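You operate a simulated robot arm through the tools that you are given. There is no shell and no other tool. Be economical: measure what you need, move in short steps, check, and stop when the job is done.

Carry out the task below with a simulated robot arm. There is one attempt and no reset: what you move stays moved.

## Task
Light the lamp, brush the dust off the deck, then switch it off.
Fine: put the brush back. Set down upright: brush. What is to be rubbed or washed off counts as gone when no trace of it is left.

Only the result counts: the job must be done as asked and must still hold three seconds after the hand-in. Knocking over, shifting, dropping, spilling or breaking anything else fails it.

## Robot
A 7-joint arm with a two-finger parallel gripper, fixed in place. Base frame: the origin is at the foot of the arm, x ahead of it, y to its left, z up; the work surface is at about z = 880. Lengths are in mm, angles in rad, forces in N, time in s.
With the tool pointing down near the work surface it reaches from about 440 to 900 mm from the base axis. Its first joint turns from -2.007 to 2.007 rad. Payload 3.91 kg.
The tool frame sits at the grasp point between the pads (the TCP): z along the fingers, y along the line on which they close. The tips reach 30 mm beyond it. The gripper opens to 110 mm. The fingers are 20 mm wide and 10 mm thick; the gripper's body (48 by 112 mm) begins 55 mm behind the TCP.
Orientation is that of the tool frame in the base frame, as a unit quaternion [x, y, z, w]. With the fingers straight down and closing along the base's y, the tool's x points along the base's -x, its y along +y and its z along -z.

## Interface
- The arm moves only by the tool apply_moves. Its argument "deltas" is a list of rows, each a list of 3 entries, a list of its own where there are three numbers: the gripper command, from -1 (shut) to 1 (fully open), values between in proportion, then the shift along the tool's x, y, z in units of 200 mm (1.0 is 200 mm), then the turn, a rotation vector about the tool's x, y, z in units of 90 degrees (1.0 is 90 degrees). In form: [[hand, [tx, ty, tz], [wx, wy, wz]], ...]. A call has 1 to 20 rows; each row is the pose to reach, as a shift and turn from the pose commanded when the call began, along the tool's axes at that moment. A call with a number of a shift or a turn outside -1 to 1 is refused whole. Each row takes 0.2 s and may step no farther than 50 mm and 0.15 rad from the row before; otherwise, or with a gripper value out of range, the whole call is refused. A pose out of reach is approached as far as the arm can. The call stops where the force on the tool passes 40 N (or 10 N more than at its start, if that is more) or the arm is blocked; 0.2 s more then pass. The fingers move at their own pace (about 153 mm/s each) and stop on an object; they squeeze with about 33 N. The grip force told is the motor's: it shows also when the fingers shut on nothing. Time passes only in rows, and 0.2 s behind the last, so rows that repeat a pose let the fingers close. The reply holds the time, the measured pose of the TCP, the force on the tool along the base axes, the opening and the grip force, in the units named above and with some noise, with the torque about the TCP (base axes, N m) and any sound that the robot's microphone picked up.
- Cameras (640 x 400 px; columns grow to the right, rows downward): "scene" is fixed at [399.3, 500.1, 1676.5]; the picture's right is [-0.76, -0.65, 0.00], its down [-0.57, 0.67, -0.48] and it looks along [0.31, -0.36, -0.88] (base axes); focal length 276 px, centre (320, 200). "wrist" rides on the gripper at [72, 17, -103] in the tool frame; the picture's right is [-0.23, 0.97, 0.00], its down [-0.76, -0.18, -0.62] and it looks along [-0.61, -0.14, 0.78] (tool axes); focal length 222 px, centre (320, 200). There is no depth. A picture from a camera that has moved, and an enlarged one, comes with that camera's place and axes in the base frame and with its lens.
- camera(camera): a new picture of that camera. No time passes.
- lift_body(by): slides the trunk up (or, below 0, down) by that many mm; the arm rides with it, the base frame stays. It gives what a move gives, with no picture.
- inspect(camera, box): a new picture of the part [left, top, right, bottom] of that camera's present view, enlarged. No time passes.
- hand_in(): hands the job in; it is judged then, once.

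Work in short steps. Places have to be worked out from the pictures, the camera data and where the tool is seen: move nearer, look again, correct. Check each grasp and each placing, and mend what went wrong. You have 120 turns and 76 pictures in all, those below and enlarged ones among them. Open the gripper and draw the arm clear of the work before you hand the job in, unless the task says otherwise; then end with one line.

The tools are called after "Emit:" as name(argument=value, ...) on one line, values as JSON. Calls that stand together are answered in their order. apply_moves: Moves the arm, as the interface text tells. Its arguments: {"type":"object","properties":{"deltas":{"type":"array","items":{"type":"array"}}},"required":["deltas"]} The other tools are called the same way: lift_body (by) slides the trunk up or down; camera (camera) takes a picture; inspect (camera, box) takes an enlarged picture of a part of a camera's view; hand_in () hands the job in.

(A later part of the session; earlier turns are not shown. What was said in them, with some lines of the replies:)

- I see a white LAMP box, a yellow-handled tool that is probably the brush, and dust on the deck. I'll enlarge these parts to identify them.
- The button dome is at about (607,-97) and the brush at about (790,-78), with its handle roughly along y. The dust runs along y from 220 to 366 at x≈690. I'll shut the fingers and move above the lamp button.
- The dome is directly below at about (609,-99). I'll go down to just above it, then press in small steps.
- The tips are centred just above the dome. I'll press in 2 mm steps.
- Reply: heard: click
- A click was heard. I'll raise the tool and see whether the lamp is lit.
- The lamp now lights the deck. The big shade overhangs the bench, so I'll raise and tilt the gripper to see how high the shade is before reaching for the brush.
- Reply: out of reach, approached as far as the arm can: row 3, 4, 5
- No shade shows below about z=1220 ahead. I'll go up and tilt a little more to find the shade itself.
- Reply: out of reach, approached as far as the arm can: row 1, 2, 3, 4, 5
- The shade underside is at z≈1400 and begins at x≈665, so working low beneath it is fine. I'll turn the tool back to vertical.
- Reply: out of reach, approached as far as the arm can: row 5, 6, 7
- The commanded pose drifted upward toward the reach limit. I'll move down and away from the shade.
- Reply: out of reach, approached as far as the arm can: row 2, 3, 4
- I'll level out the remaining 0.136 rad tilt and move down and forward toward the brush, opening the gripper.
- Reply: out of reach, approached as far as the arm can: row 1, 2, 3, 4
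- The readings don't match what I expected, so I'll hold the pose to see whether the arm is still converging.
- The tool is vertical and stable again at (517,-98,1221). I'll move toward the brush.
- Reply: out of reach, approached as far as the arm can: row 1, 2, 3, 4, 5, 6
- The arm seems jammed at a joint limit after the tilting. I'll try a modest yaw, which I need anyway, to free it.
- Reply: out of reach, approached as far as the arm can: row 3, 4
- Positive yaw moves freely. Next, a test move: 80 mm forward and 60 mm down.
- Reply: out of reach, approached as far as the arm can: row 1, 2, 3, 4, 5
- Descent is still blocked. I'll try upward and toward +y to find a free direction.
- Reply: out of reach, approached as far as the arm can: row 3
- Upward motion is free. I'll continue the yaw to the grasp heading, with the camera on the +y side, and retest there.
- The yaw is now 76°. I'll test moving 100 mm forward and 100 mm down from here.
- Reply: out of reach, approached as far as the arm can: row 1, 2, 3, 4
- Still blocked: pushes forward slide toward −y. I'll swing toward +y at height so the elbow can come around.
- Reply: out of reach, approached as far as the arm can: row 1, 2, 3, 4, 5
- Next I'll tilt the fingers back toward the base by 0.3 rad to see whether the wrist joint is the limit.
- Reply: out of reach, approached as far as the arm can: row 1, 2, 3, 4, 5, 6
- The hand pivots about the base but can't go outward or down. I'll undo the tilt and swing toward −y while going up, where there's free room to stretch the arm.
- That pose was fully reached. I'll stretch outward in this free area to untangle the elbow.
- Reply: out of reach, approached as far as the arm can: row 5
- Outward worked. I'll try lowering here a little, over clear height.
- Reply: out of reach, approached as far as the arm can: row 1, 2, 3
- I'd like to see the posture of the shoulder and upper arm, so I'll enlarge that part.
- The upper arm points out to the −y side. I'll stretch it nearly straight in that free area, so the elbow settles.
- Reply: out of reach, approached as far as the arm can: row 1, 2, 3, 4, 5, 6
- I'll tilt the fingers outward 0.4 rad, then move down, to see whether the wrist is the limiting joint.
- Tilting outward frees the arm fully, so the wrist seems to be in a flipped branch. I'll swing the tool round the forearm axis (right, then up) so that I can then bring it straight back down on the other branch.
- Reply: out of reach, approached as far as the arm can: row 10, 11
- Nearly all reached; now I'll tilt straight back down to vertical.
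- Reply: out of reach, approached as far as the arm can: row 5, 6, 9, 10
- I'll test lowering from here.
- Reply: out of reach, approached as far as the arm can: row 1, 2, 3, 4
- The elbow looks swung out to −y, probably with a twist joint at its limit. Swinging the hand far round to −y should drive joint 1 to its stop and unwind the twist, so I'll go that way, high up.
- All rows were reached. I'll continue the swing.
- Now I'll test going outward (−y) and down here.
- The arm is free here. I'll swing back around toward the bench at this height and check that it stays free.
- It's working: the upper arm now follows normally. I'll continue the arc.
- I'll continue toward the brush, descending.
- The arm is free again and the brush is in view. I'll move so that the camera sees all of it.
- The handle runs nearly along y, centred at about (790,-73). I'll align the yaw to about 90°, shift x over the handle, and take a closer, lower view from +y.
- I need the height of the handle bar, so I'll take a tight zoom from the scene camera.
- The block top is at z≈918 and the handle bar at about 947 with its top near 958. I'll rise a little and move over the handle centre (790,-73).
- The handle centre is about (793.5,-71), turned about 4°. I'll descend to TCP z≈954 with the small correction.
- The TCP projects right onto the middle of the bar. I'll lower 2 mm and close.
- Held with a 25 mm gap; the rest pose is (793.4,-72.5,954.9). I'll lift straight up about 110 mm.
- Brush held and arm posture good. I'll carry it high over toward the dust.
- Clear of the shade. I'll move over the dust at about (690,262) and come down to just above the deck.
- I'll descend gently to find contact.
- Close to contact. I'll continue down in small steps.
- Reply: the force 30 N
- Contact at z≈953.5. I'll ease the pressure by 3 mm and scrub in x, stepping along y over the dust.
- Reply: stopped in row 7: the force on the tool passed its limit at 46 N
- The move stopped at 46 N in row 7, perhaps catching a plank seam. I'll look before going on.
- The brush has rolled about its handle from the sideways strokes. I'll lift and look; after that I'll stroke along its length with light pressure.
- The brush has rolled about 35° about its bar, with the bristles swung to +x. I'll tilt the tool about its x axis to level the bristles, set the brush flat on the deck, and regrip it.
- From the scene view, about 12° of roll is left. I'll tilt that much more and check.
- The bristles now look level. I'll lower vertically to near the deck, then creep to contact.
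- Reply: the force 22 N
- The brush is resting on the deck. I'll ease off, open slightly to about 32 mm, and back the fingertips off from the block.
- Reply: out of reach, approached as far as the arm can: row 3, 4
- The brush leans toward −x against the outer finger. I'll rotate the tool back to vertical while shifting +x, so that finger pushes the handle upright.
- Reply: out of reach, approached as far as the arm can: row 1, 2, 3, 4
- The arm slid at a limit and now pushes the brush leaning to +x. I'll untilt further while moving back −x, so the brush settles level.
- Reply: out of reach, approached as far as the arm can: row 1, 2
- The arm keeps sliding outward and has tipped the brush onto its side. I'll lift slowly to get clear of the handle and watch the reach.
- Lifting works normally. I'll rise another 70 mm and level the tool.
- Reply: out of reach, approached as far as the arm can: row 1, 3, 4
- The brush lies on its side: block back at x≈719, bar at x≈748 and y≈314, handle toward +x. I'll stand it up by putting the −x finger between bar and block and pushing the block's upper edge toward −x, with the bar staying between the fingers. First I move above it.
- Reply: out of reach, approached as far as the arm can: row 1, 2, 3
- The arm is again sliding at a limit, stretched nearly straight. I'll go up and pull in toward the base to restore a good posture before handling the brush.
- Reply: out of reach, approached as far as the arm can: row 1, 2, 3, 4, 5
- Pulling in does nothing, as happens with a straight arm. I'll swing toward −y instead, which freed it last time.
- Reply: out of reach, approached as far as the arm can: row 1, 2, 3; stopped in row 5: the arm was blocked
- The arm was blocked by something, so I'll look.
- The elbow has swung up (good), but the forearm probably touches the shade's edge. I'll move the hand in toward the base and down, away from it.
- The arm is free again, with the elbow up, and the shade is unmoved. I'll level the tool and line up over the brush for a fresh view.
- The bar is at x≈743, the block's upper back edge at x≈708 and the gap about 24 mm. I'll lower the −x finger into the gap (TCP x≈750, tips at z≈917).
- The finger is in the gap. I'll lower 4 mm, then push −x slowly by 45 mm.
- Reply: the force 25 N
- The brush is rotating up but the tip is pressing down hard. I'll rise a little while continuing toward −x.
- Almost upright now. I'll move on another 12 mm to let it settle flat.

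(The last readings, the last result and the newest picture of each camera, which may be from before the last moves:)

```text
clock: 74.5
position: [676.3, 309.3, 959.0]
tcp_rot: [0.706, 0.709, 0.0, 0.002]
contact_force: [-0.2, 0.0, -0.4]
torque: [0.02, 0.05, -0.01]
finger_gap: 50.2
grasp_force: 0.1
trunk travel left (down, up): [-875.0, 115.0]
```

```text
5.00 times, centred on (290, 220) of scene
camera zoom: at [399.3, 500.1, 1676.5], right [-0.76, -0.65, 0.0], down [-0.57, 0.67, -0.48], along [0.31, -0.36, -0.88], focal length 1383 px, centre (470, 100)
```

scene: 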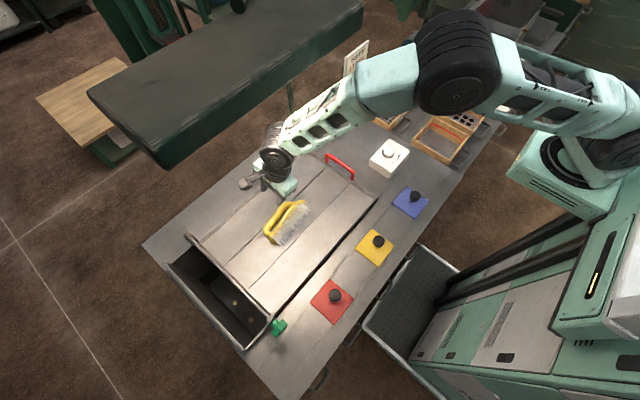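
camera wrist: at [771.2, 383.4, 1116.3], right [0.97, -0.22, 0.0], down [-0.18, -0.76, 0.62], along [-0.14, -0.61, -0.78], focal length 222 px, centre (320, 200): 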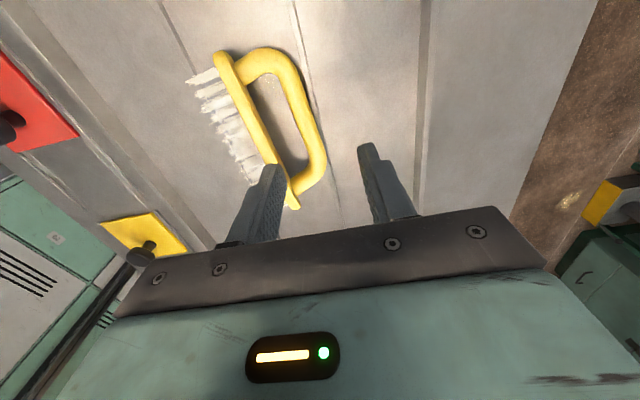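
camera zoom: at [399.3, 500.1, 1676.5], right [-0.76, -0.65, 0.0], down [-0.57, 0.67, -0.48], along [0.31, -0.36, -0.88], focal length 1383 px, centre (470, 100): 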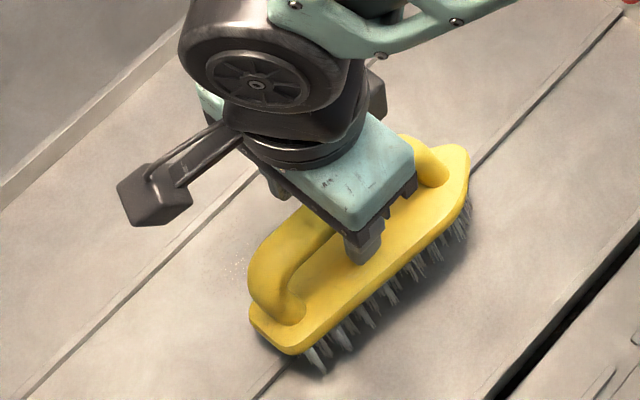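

The bar still leans on the −x finger. I'll move on 10 mm more, then close gently so the pads centre on the bar.

Emit:
apply_moves(deltas=[[-0.09, [0, -0.025, 0], [0, 0, 0]], [-0.09, [0, -0.05, 0], [0, 0, 0]], [-0.09, [0, -0.08, 0.01], [0, 0, 0]], [-0.09, [0, -0.08, 0.02], [0, 0, 0]]])

Emit:
inspect(camera="scene", box=[250, 180, 330, 260])

```text
clock: 75.5
position: [659.4, 308.4, 955.4]
tcp_rot: [0.706, 0.708, -0.001, 0.001]
contact_force: [0.2, -0.4, 0.2]
torque: [-0.02, 0.0, 0.02]
finger_gap: 50.3
grasp_force: 0.6
trunk travel left (down, up): [-875.0, 115.0]
```

```text
5.00 times, centred on (290, 220) of scene
camera zoom: at [399.3, 500.1, 1676.5], right [-0.76, -0.65, 0.0], down [-0.57, 0.67, -0.48], along [0.31, -0.36, -0.88], focal length 1383 px, centre (470, 100)
```

zoom: 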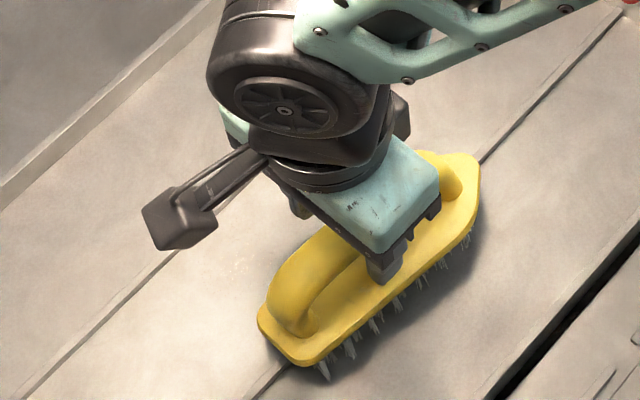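

The brush stands upright with its bar between the fingers. I'll close on it.

Emit:
apply_moves(deltas=[[-0.5, [0, 0, 0], [0, 0, 0]], [-1, [0, 0, 0], [0, 0, 0]], [-1, [0, 0, 0], [0, 0, 0]], [-1, [0, 0, 0], [0, 0, 0]]])

```text
clock: 76.5
position: [658.4, 308.7, 955.6]
tcp_rot: [0.706, 0.708, 0.001, 0.001]
contact_force: [-1.2, -0.2, 0.6]
torque: [0.04, 0.04, 0.03]
finger_gap: 25.4
grasp_force: 33.4
trunk travel left (down, up): [-875.0, 115.0]
```

Gripped level (25.4 mm, as at first). I'll lift slightly, move to (700,240), and lower to light contact so I can stroke along y, the brush's length.

Emit:
apply_moves(deltas=[[-1, [0, 0, -0.08], [0, 0, 0]], [-1, [-0.17, 0.1, -0.08], [0, 0, 0]], [-1, [-0.34, 0.208, -0.08], [0, 0, 0]], [-1, [-0.34, 0.208, -0.03], [0, 0, 0]], [-1, [-0.34, 0.208, 0], [0, 0, 0]], [-1, [-0.34, 0.208, 0.01], [0, 0, 0]], [-1, [-0.34, 0.208, 0.015], [0, 0, 0]]])

```text
clock: 78.1
position: [701.5, 240.6, 952.4]
tcp_rot: [0.706, 0.708, 0.0, 0.001]
contact_force: [0.4, -0.5, -1.7]
torque: [-0.01, 0.03, 0.02]
finger_gap: 25.6
grasp_force: 32.8
trunk travel left (down, up): [-875.0, 115.0]
```

Not quite touching yet. I'll go 2 mm lower.

Emit:
apply_moves(deltas=[[-1, [0, 0, 0.005], [0, 0, 0]], [-1, [0, 0, 0.01], [0, 0, 0]]])

```text
clock: 78.7
position: [701.9, 240.9, 950.8]
tcp_rot: [0.707, 0.708, 0.001, 0.001]
contact_force: [0.3, 0.7, -0.8]
torque: [-0.03, -0.03, 0.0]
finger_gap: 25.4
grasp_force: 33.4
trunk travel left (down, up): [-875.0, 115.0]
```

Emit:
apply_moves(deltas=[[-1, [0, 0, 0.006], [0, 0, 0]], [-1, [0, 0, 0.012], [0, 0, 0]]])

```text
clock: 79.3
position: [700.0, 242.5, 949.5]
tcp_rot: [0.707, 0.708, 0.0, 0.001]
contact_force: [-3.9, -1.1, 10.5]
torque: [-0.43, -0.08, -0.17]
finger_gap: 25.2
grasp_force: 33.3
trunk travel left (down, up): [-875.0, 115.0]
```

Contact at about 10 N. I'll stroke along +y 130 mm and back.

Emit:
apply_moves(deltas=[[-1, [0.1, 0, 0], [0, 0, 0]], [-1, [0.25, 0, 0], [0, 0, 0]], [-1, [0.4, 0, 0], [0, 0, 0]], [-1, [0.55, 0, 0], [0, 0, 0]], [-1, [0.65, 0, 0], [0, 0, 0]], [-1, [0.5, 0, 0], [0, 0, 0]], [-1, [0.35, 0, 0], [0, 0, 0]], [-1, [0.2, 0, 0], [0, 0, 0]], [-1, [0.05, 0, 0], [0, 0, 0]]])

```text
clock: 81.3
position: [701.2, 251.7, 948.3]
tcp_rot: [0.706, 0.708, 0.001, 0.001]
contact_force: [1.1, 0.2, 9.5]
torque: [0.33, 0.13, -0.1]
finger_gap: 25.5
grasp_force: 32.9
trunk travel left (down, up): [-875.0, 115.0]
```

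Smooth, with no roll. Two more passes, offset to x≈722 and then x≈680, lifting between them.

Emit:
apply_moves(deltas=[[-1, [0, 0, -0.04], [0, 0, 0]], [-1, [0, 0.11, -0.04], [0, 0, 0]], [-1, [0, 0.11, 0], [0, 0, 0]], [-1, [0.13, 0.11, 0], [0, 0, 0]], [-1, [0.28, 0.11, 0], [0, 0, 0]], [-1, [0.43, 0.11, 0], [0, 0, 0]], [-1, [0.58, 0.11, 0], [0, 0, 0]], [-1, [0.58, 0.11, -0.04], [0, 0, 0]], [-1, [0.58, -0.1, -0.04], [0, 0, 0]], [-1, [0.58, -0.1, 0], [0, 0, 0]], [-1, [0.43, -0.1, 0], [0, 0, 0]], [-1, [0.28, -0.1, 0], [0, 0, 0]], [-1, [0.13, -0.1, 0], [0, 0, 0]], [-1, [-0.02, -0.1, 0], [0, 0, 0]]])

```text
clock: 82.4
position: [725.4, 295.6, 953.1]
tcp_rot: [0.706, 0.708, 0.005, 0.002]
contact_force: [-4.1, 2.0, 13.5]
torque: [-0.83, -0.16, -0.11]
finger_gap: 25.4
grasp_force: 32.7
trunk travel left (down, up): [-875.0, 115.0]
stopped in row 5: the force on the tool passed its limit at 40 N (the readings are from after the stop); the commanded pose is now the measured one
```

It caught on a plank seam. I'll lift the brush and move it aside to check the dust.

Emit:
apply_moves(deltas=[[-1, [0, 0, -0.15], [0, 0, 0]], [-1, [-0.15, 0, -0.35], [0, 0, 0]], [-1, [-0.35, 0, -0.4], [0, 0, 0]], [-1, [-0.55, 0, -0.4], [0, 0, 0]], [-1, [-0.75, 0, -0.4], [0, 0, 0]], [-1, [-0.95, 0, -0.4], [0, 0, 0]]])

Emit:
inspect(camera="scene", box=[240, 150, 360, 270])

```text
clock: 83.8
position: [727.2, 103.1, 1029.9]
tcp_rot: [0.705, 0.709, 0.003, 0.002]
contact_force: [0.1, 0.2, -0.8]
torque: [-0.03, 0.01, 0.01]
finger_gap: 25.3
grasp_force: 33.4
trunk travel left (down, up): [-875.0, 115.0]
```

```text
3.33 times, centred on (300, 210) of scene
camera zoom: at [399.3, 500.1, 1676.5], right [-0.76, -0.65, 0.0], down [-0.57, 0.67, -0.48], along [0.31, -0.36, -0.88], focal length 922 px, centre (387, 167)
```

zoom: 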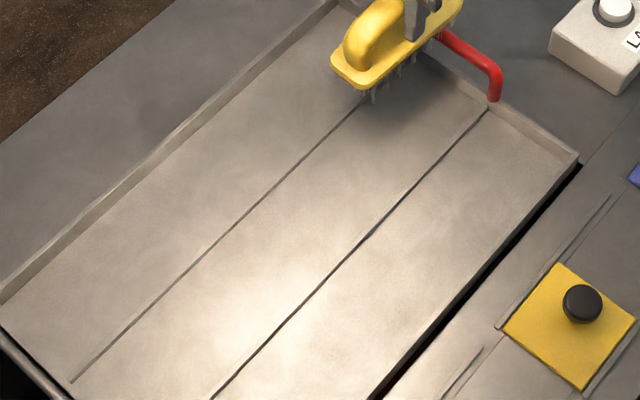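

The deck looks clean. I'll zoom tightly on the former dust area.

Emit:
inspect(camera="scene", box=[262, 190, 322, 250])

```text
6.67 times, centred on (292, 220) of scene
camera zoom: at [399.3, 500.1, 1676.5], right [-0.76, -0.65, 0.0], down [-0.57, 0.67, -0.48], along [0.31, -0.36, -0.88], focal length 1844 px, centre (507, 67)
```

zoom: 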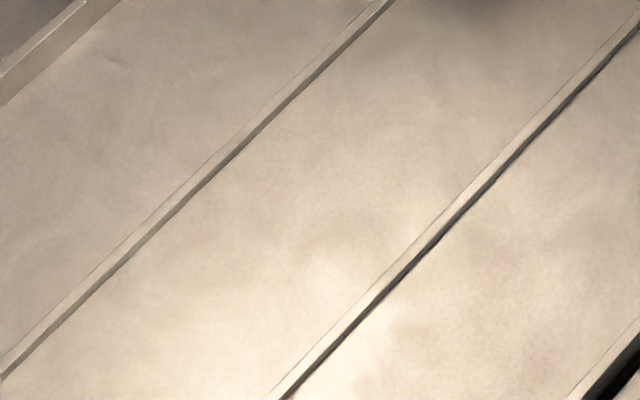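

No trace left. I'll carry the brush back at height to its original spot, with yaw +3°.

Emit:
apply_moves(deltas=[[-1, [0, 0, -0.15], [0, 0, 0]], [-1, [-0.15, 0.05, -0.2], [0, 0, 0.036]], [-1, [-0.34, 0.13, -0.2], [0, 0, 0.036]], [-1, [-0.52, 0.21, -0.2], [0, 0, 0.036]], [-1, [-0.7, 0.28, -0.2], [0, 0, 0.036]], [-1, [-0.877, 0.33, -0.2], [0, 0, 0.036]], [-1, [-0.877, 0.33, -0.05], [0, 0, 0.036]], [-1, [-0.877, 0.33, 0.15], [0, 0, 0.036]], [-1, [-0.877, 0.33, 0.27], [0, 0, 0.036]]])

Emit:
inspect(camera="scene", box=[300, 100, 440, 220])

```text
clock: 85.8
position: [792.1, -70.7, 978.1]
tcp_rot: [0.726, 0.688, 0.002, 0.002]
contact_force: [-0.8, -0.8, -0.5]
torque: [-0.02, -0.02, 0.02]
finger_gap: 25.5
grasp_force: 32.8
trunk travel left (down, up): [-875.0, 115.0]
```

```text
3.33 times, centred on (370, 160) of scene
camera zoom: at [399.3, 500.1, 1676.5], right [-0.76, -0.65, 0.0], down [-0.57, 0.67, -0.48], along [0.31, -0.36, -0.88], focal length 922 px, centre (153, 333)
```

zoom: 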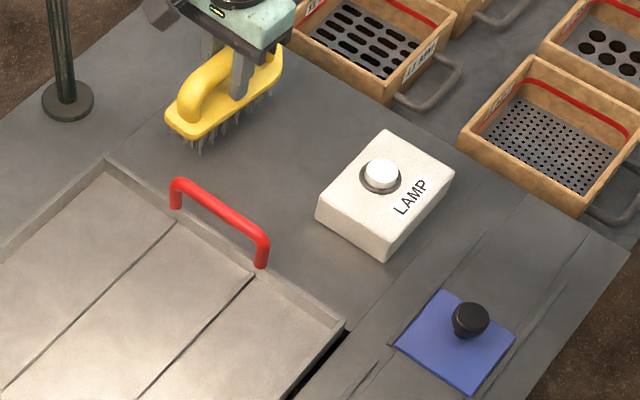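

Very close to the original footprint, about 4 mm too far in x. I'll correct that and lower gently to contact.

Emit:
apply_moves(deltas=[[-1, [-0.01, -0.015, 0.05], [0, 0, 0]], [-1, [-0.01, -0.015, 0.1], [0, 0, 0]], [-1, [-0.01, -0.015, 0.12], [0, 0, 0]], [-1, [-0.01, -0.015, 0.13], [0, 0, 0]], [-1, [-0.01, -0.015, 0.136], [0, 0, 0]]])

```text
clock: 87.0
position: [790.0, -73.2, 949.1]
tcp_rot: [0.726, 0.687, 0.003, 0.002]
contact_force: [0.2, -0.7, -1.2]
torque: [0.03, -0.01, 0.01]
finger_gap: 25.1
grasp_force: 33.2
trunk travel left (down, up): [-875.0, 115.0]
```

Emit:
apply_moves(deltas=[[-1, [0, 0, 0.006], [0, 0, 0]], [-1, [0, 0, 0.012], [0, 0, 0]], [-1, [0, 0, 0.018], [0, 0, 0]]])

```text
clock: 87.8
position: [791.0, -74.9, 948.2]
tcp_rot: [0.726, 0.688, 0.005, 0.003]
contact_force: [3.3, -1.8, 14.4]
torque: [-0.04, 0.12, 0.0]
finger_gap: 25.2
grasp_force: 33.2
trunk travel left (down, up): [-875.0, 115.0]
```

Contact at 14 N with the brush level. I'll ease off 1.5 mm and open slowly.

Emit:
apply_moves(deltas=[[-1, [0, 0, -0.01], [0, 0, 0]], [-0.4, [0, 0, -0.01], [0, 0, 0]], [0.2, [0, 0, -0.015], [0, 0, 0]], [0.2, [0, 0, -0.1], [0, 0, 0]], [0.2, [0, 0, -0.3], [0, 0, 0]], [0.2, [0, 0, -0.5], [0, 0, 0]]])

Emit:
inspect(camera="scene", box=[300, 100, 440, 220])

```text
clock: 89.2
position: [789.3, -73.6, 1046.2]
tcp_rot: [0.726, 0.688, 0.002, 0.002]
contact_force: [0.2, 0.0, 0.0]
torque: [-0.01, 0.03, 0.0]
finger_gap: 66.1
grasp_force: 0.0
trunk travel left (down, up): [-875.0, 115.0]
```

```text
3.33 times, centred on (370, 160) of scene
camera zoom: at [399.3, 500.1, 1676.5], right [-0.76, -0.65, 0.0], down [-0.57, 0.67, -0.48], along [0.31, -0.36, -0.88], focal length 922 px, centre (153, 333)
```

zoom: 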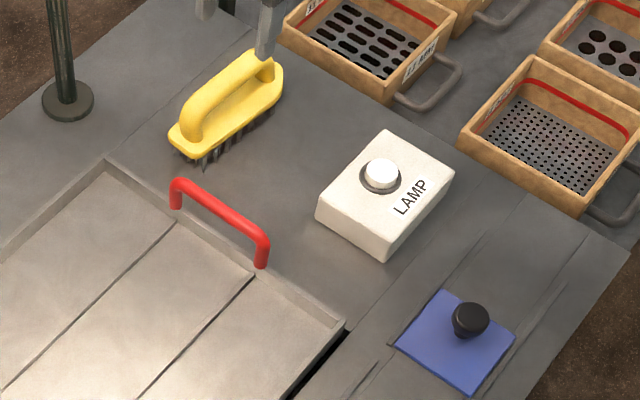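

The brush is back and upright. I'll move above the lamp button with closed fingers.

Emit:
apply_moves(deltas=[[-1, [-0.03, -0.18, 0], [0, 0, 0]], [-1, [-0.07, -0.36, 0], [0, 0, 0]], [-1, [-0.1, -0.54, 0], [0, 0, 0]], [-1, [-0.14, -0.72, 0], [0, 0, 0]], [-1, [-0.178, -0.9, 0], [0, 0, 0]], [-1, [-0.178, -0.9, 0.2], [0, 0, 0]], [-1, [-0.178, -0.9, 0.36], [0, 0, 0]]])

```text
clock: 90.8
position: [607.7, -98.9, 971.4]
tcp_rot: [0.726, 0.688, 0.004, 0.003]
contact_force: [-0.2, 0.3, -1.3]
torque: [-0.02, -0.02, -0.03]
finger_gap: 0.2
grasp_force: 32.7
trunk travel left (down, up): [-875.0, 115.0]
```

Same spot as before. I'll press in small steps down to z≈960.

Emit:
apply_moves(deltas=[[-1, [0, 0, 0.015], [0, 0, 0]], [-1, [0, 0, 0.025], [0, 0, 0]], [-1, [0, 0, 0.035], [0, 0, 0]], [-1, [0, 0, 0.045], [0, 0, 0]], [-1, [0, 0, 0.056], [0, 0, 0]]])

```text
clock: 92.0
position: [608.8, -99.8, 960.7]
tcp_rot: [0.725, 0.689, 0.003, 0.002]
contact_force: [-1.0, 0.7, 0.8]
torque: [0.01, 0.0, 0.0]
finger_gap: 0.1
grasp_force: 33.1
trunk travel left (down, up): [-875.0, 115.0]
```

No click yet; I'll go 2 mm further.

Emit:
apply_moves(deltas=[[-1, [0, 0, 0.005], [0, 0, 0]], [-1, [0, 0, 0.01], [0, 0, 0]]])

```text
clock: 92.6
position: [609.1, -99.4, 959.4]
tcp_rot: [0.726, 0.688, 0.003, 0.002]
contact_force: [-0.7, 0.5, 2.5]
torque: [-0.01, 0.03, -0.02]
finger_gap: 0.2
grasp_force: 33.4
trunk travel left (down, up): [-875.0, 115.0]
heard: click
```

A click was heard. I'll raise up and back, opening the gripper, then check the lamp and deck.

Emit:
apply_moves(deltas=[[-1, [0, 0, -0.1], [0, 0, 0]], [-1, [0, 0, -0.3], [0, 0, 0]], [0, [0, 0, -0.5], [0, 0, 0]], [0.5, [-0.2, -0.1, -0.7], [0, 0, 0]], [1, [-0.4, -0.15, -0.8], [0, 0, 0]], [1, [-0.4, -0.15, -0.8], [0, 0, 0]]])

Emit:
camera(camera="scene")

Emit:
inspect(camera="scene", box=[240, 170, 340, 270])

```text
refused: row 4 steps farther than a row can; nothing moved
```

```text
4 pictures are left
```

scene: 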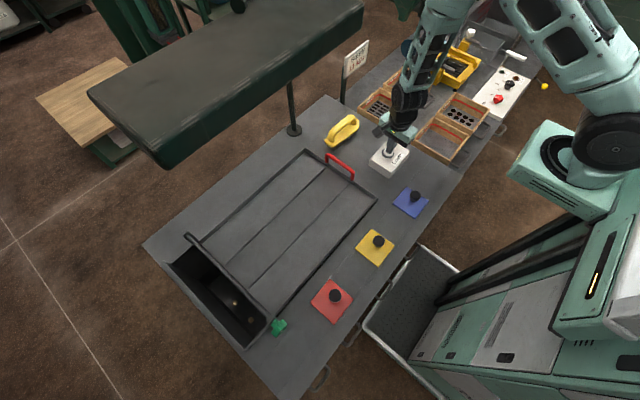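

```text
4.00 times, centred on (290, 220) of scene
camera zoom: at [399.3, 500.1, 1676.5], right [-0.76, -0.65, 0.0], down [-0.57, 0.67, -0.48], along [0.31, -0.36, -0.88], focal length 1106 px, centre (440, 120)
```

zoom: 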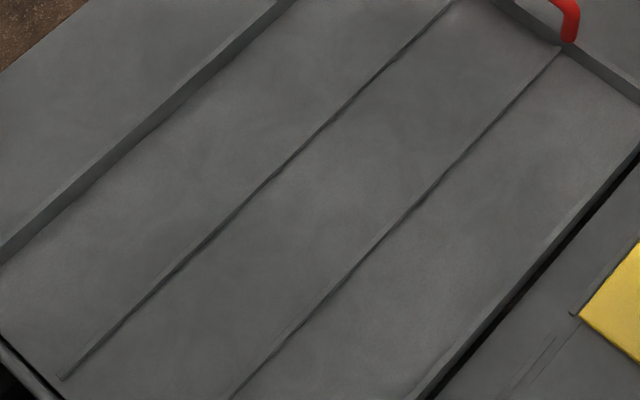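

The lamp is off and the deck is clean. The retreat was refused because one step was too large, so I'll go straight up in smaller steps and open the gripper.

Emit:
apply_moves(deltas=[[-1, [0, 0, -0.1], [0, 0, 0]], [-1, [0, 0, -0.3], [0, 0, 0]], [0, [0, 0, -0.5], [0, 0, 0]], [0.5, [0, 0, -0.7], [0, 0, 0]], [1, [0, 0, -0.85], [0, 0, 0]], [1, [0, 0, -0.85], [0, 0, 0]]])

Emit:
camera(camera="scene")

Emit:
inspect(camera="scene", box=[300, 100, 440, 220])

```text
clock: 94.0
position: [607.6, -100.2, 1129.1]
tcp_rot: [0.726, 0.688, 0.003, 0.002]
contact_force: [0.3, -0.4, -0.3]
torque: [0.0, 0.01, 0.03]
finger_gap: 110.2
grasp_force: 0.0
trunk travel left (down, up): [-875.0, 115.0]
```

```text
2 pictures are left
```

scene: 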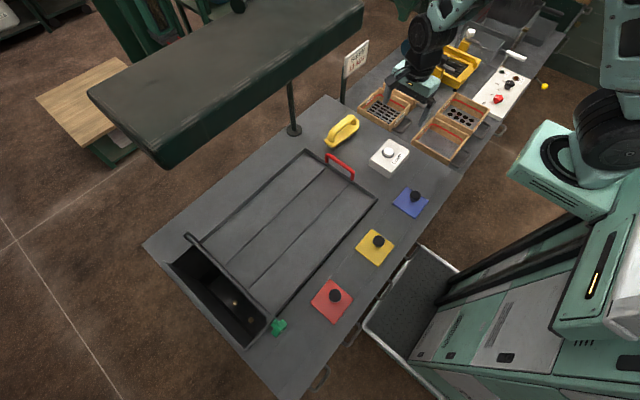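

```text
3.33 times, centred on (370, 160) of scene
camera zoom: at [399.3, 500.1, 1676.5], right [-0.76, -0.65, 0.0], down [-0.57, 0.67, -0.48], along [0.31, -0.36, -0.88], focal length 922 px, centre (153, 333)
```

zoom: 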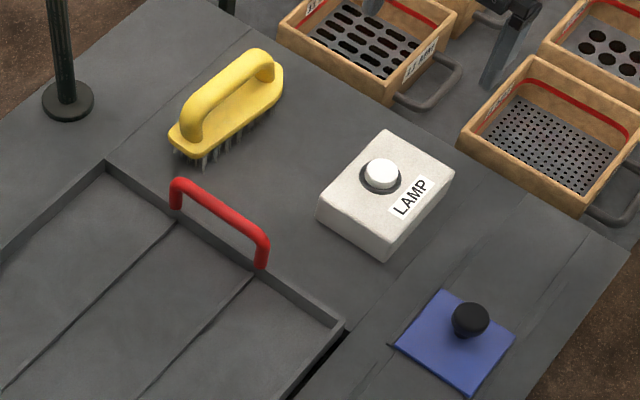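

The lamp is off, the deck is clean, the brush stands upright in its place, and the arm is clear with the gripper open. I'm handing in.

Emit:
hand_in()

```text
The job is handed in.
```

I lit the lamp, brushed the deck until no dust showed, put the brush back upright within about 5 mm of where it stood, and switched the lamp off. During the job the brush tipped onto its side on the deck and I stood it up again; the arm was also blocked once, probably by the lamp shade, which shows no shift in the pictures.
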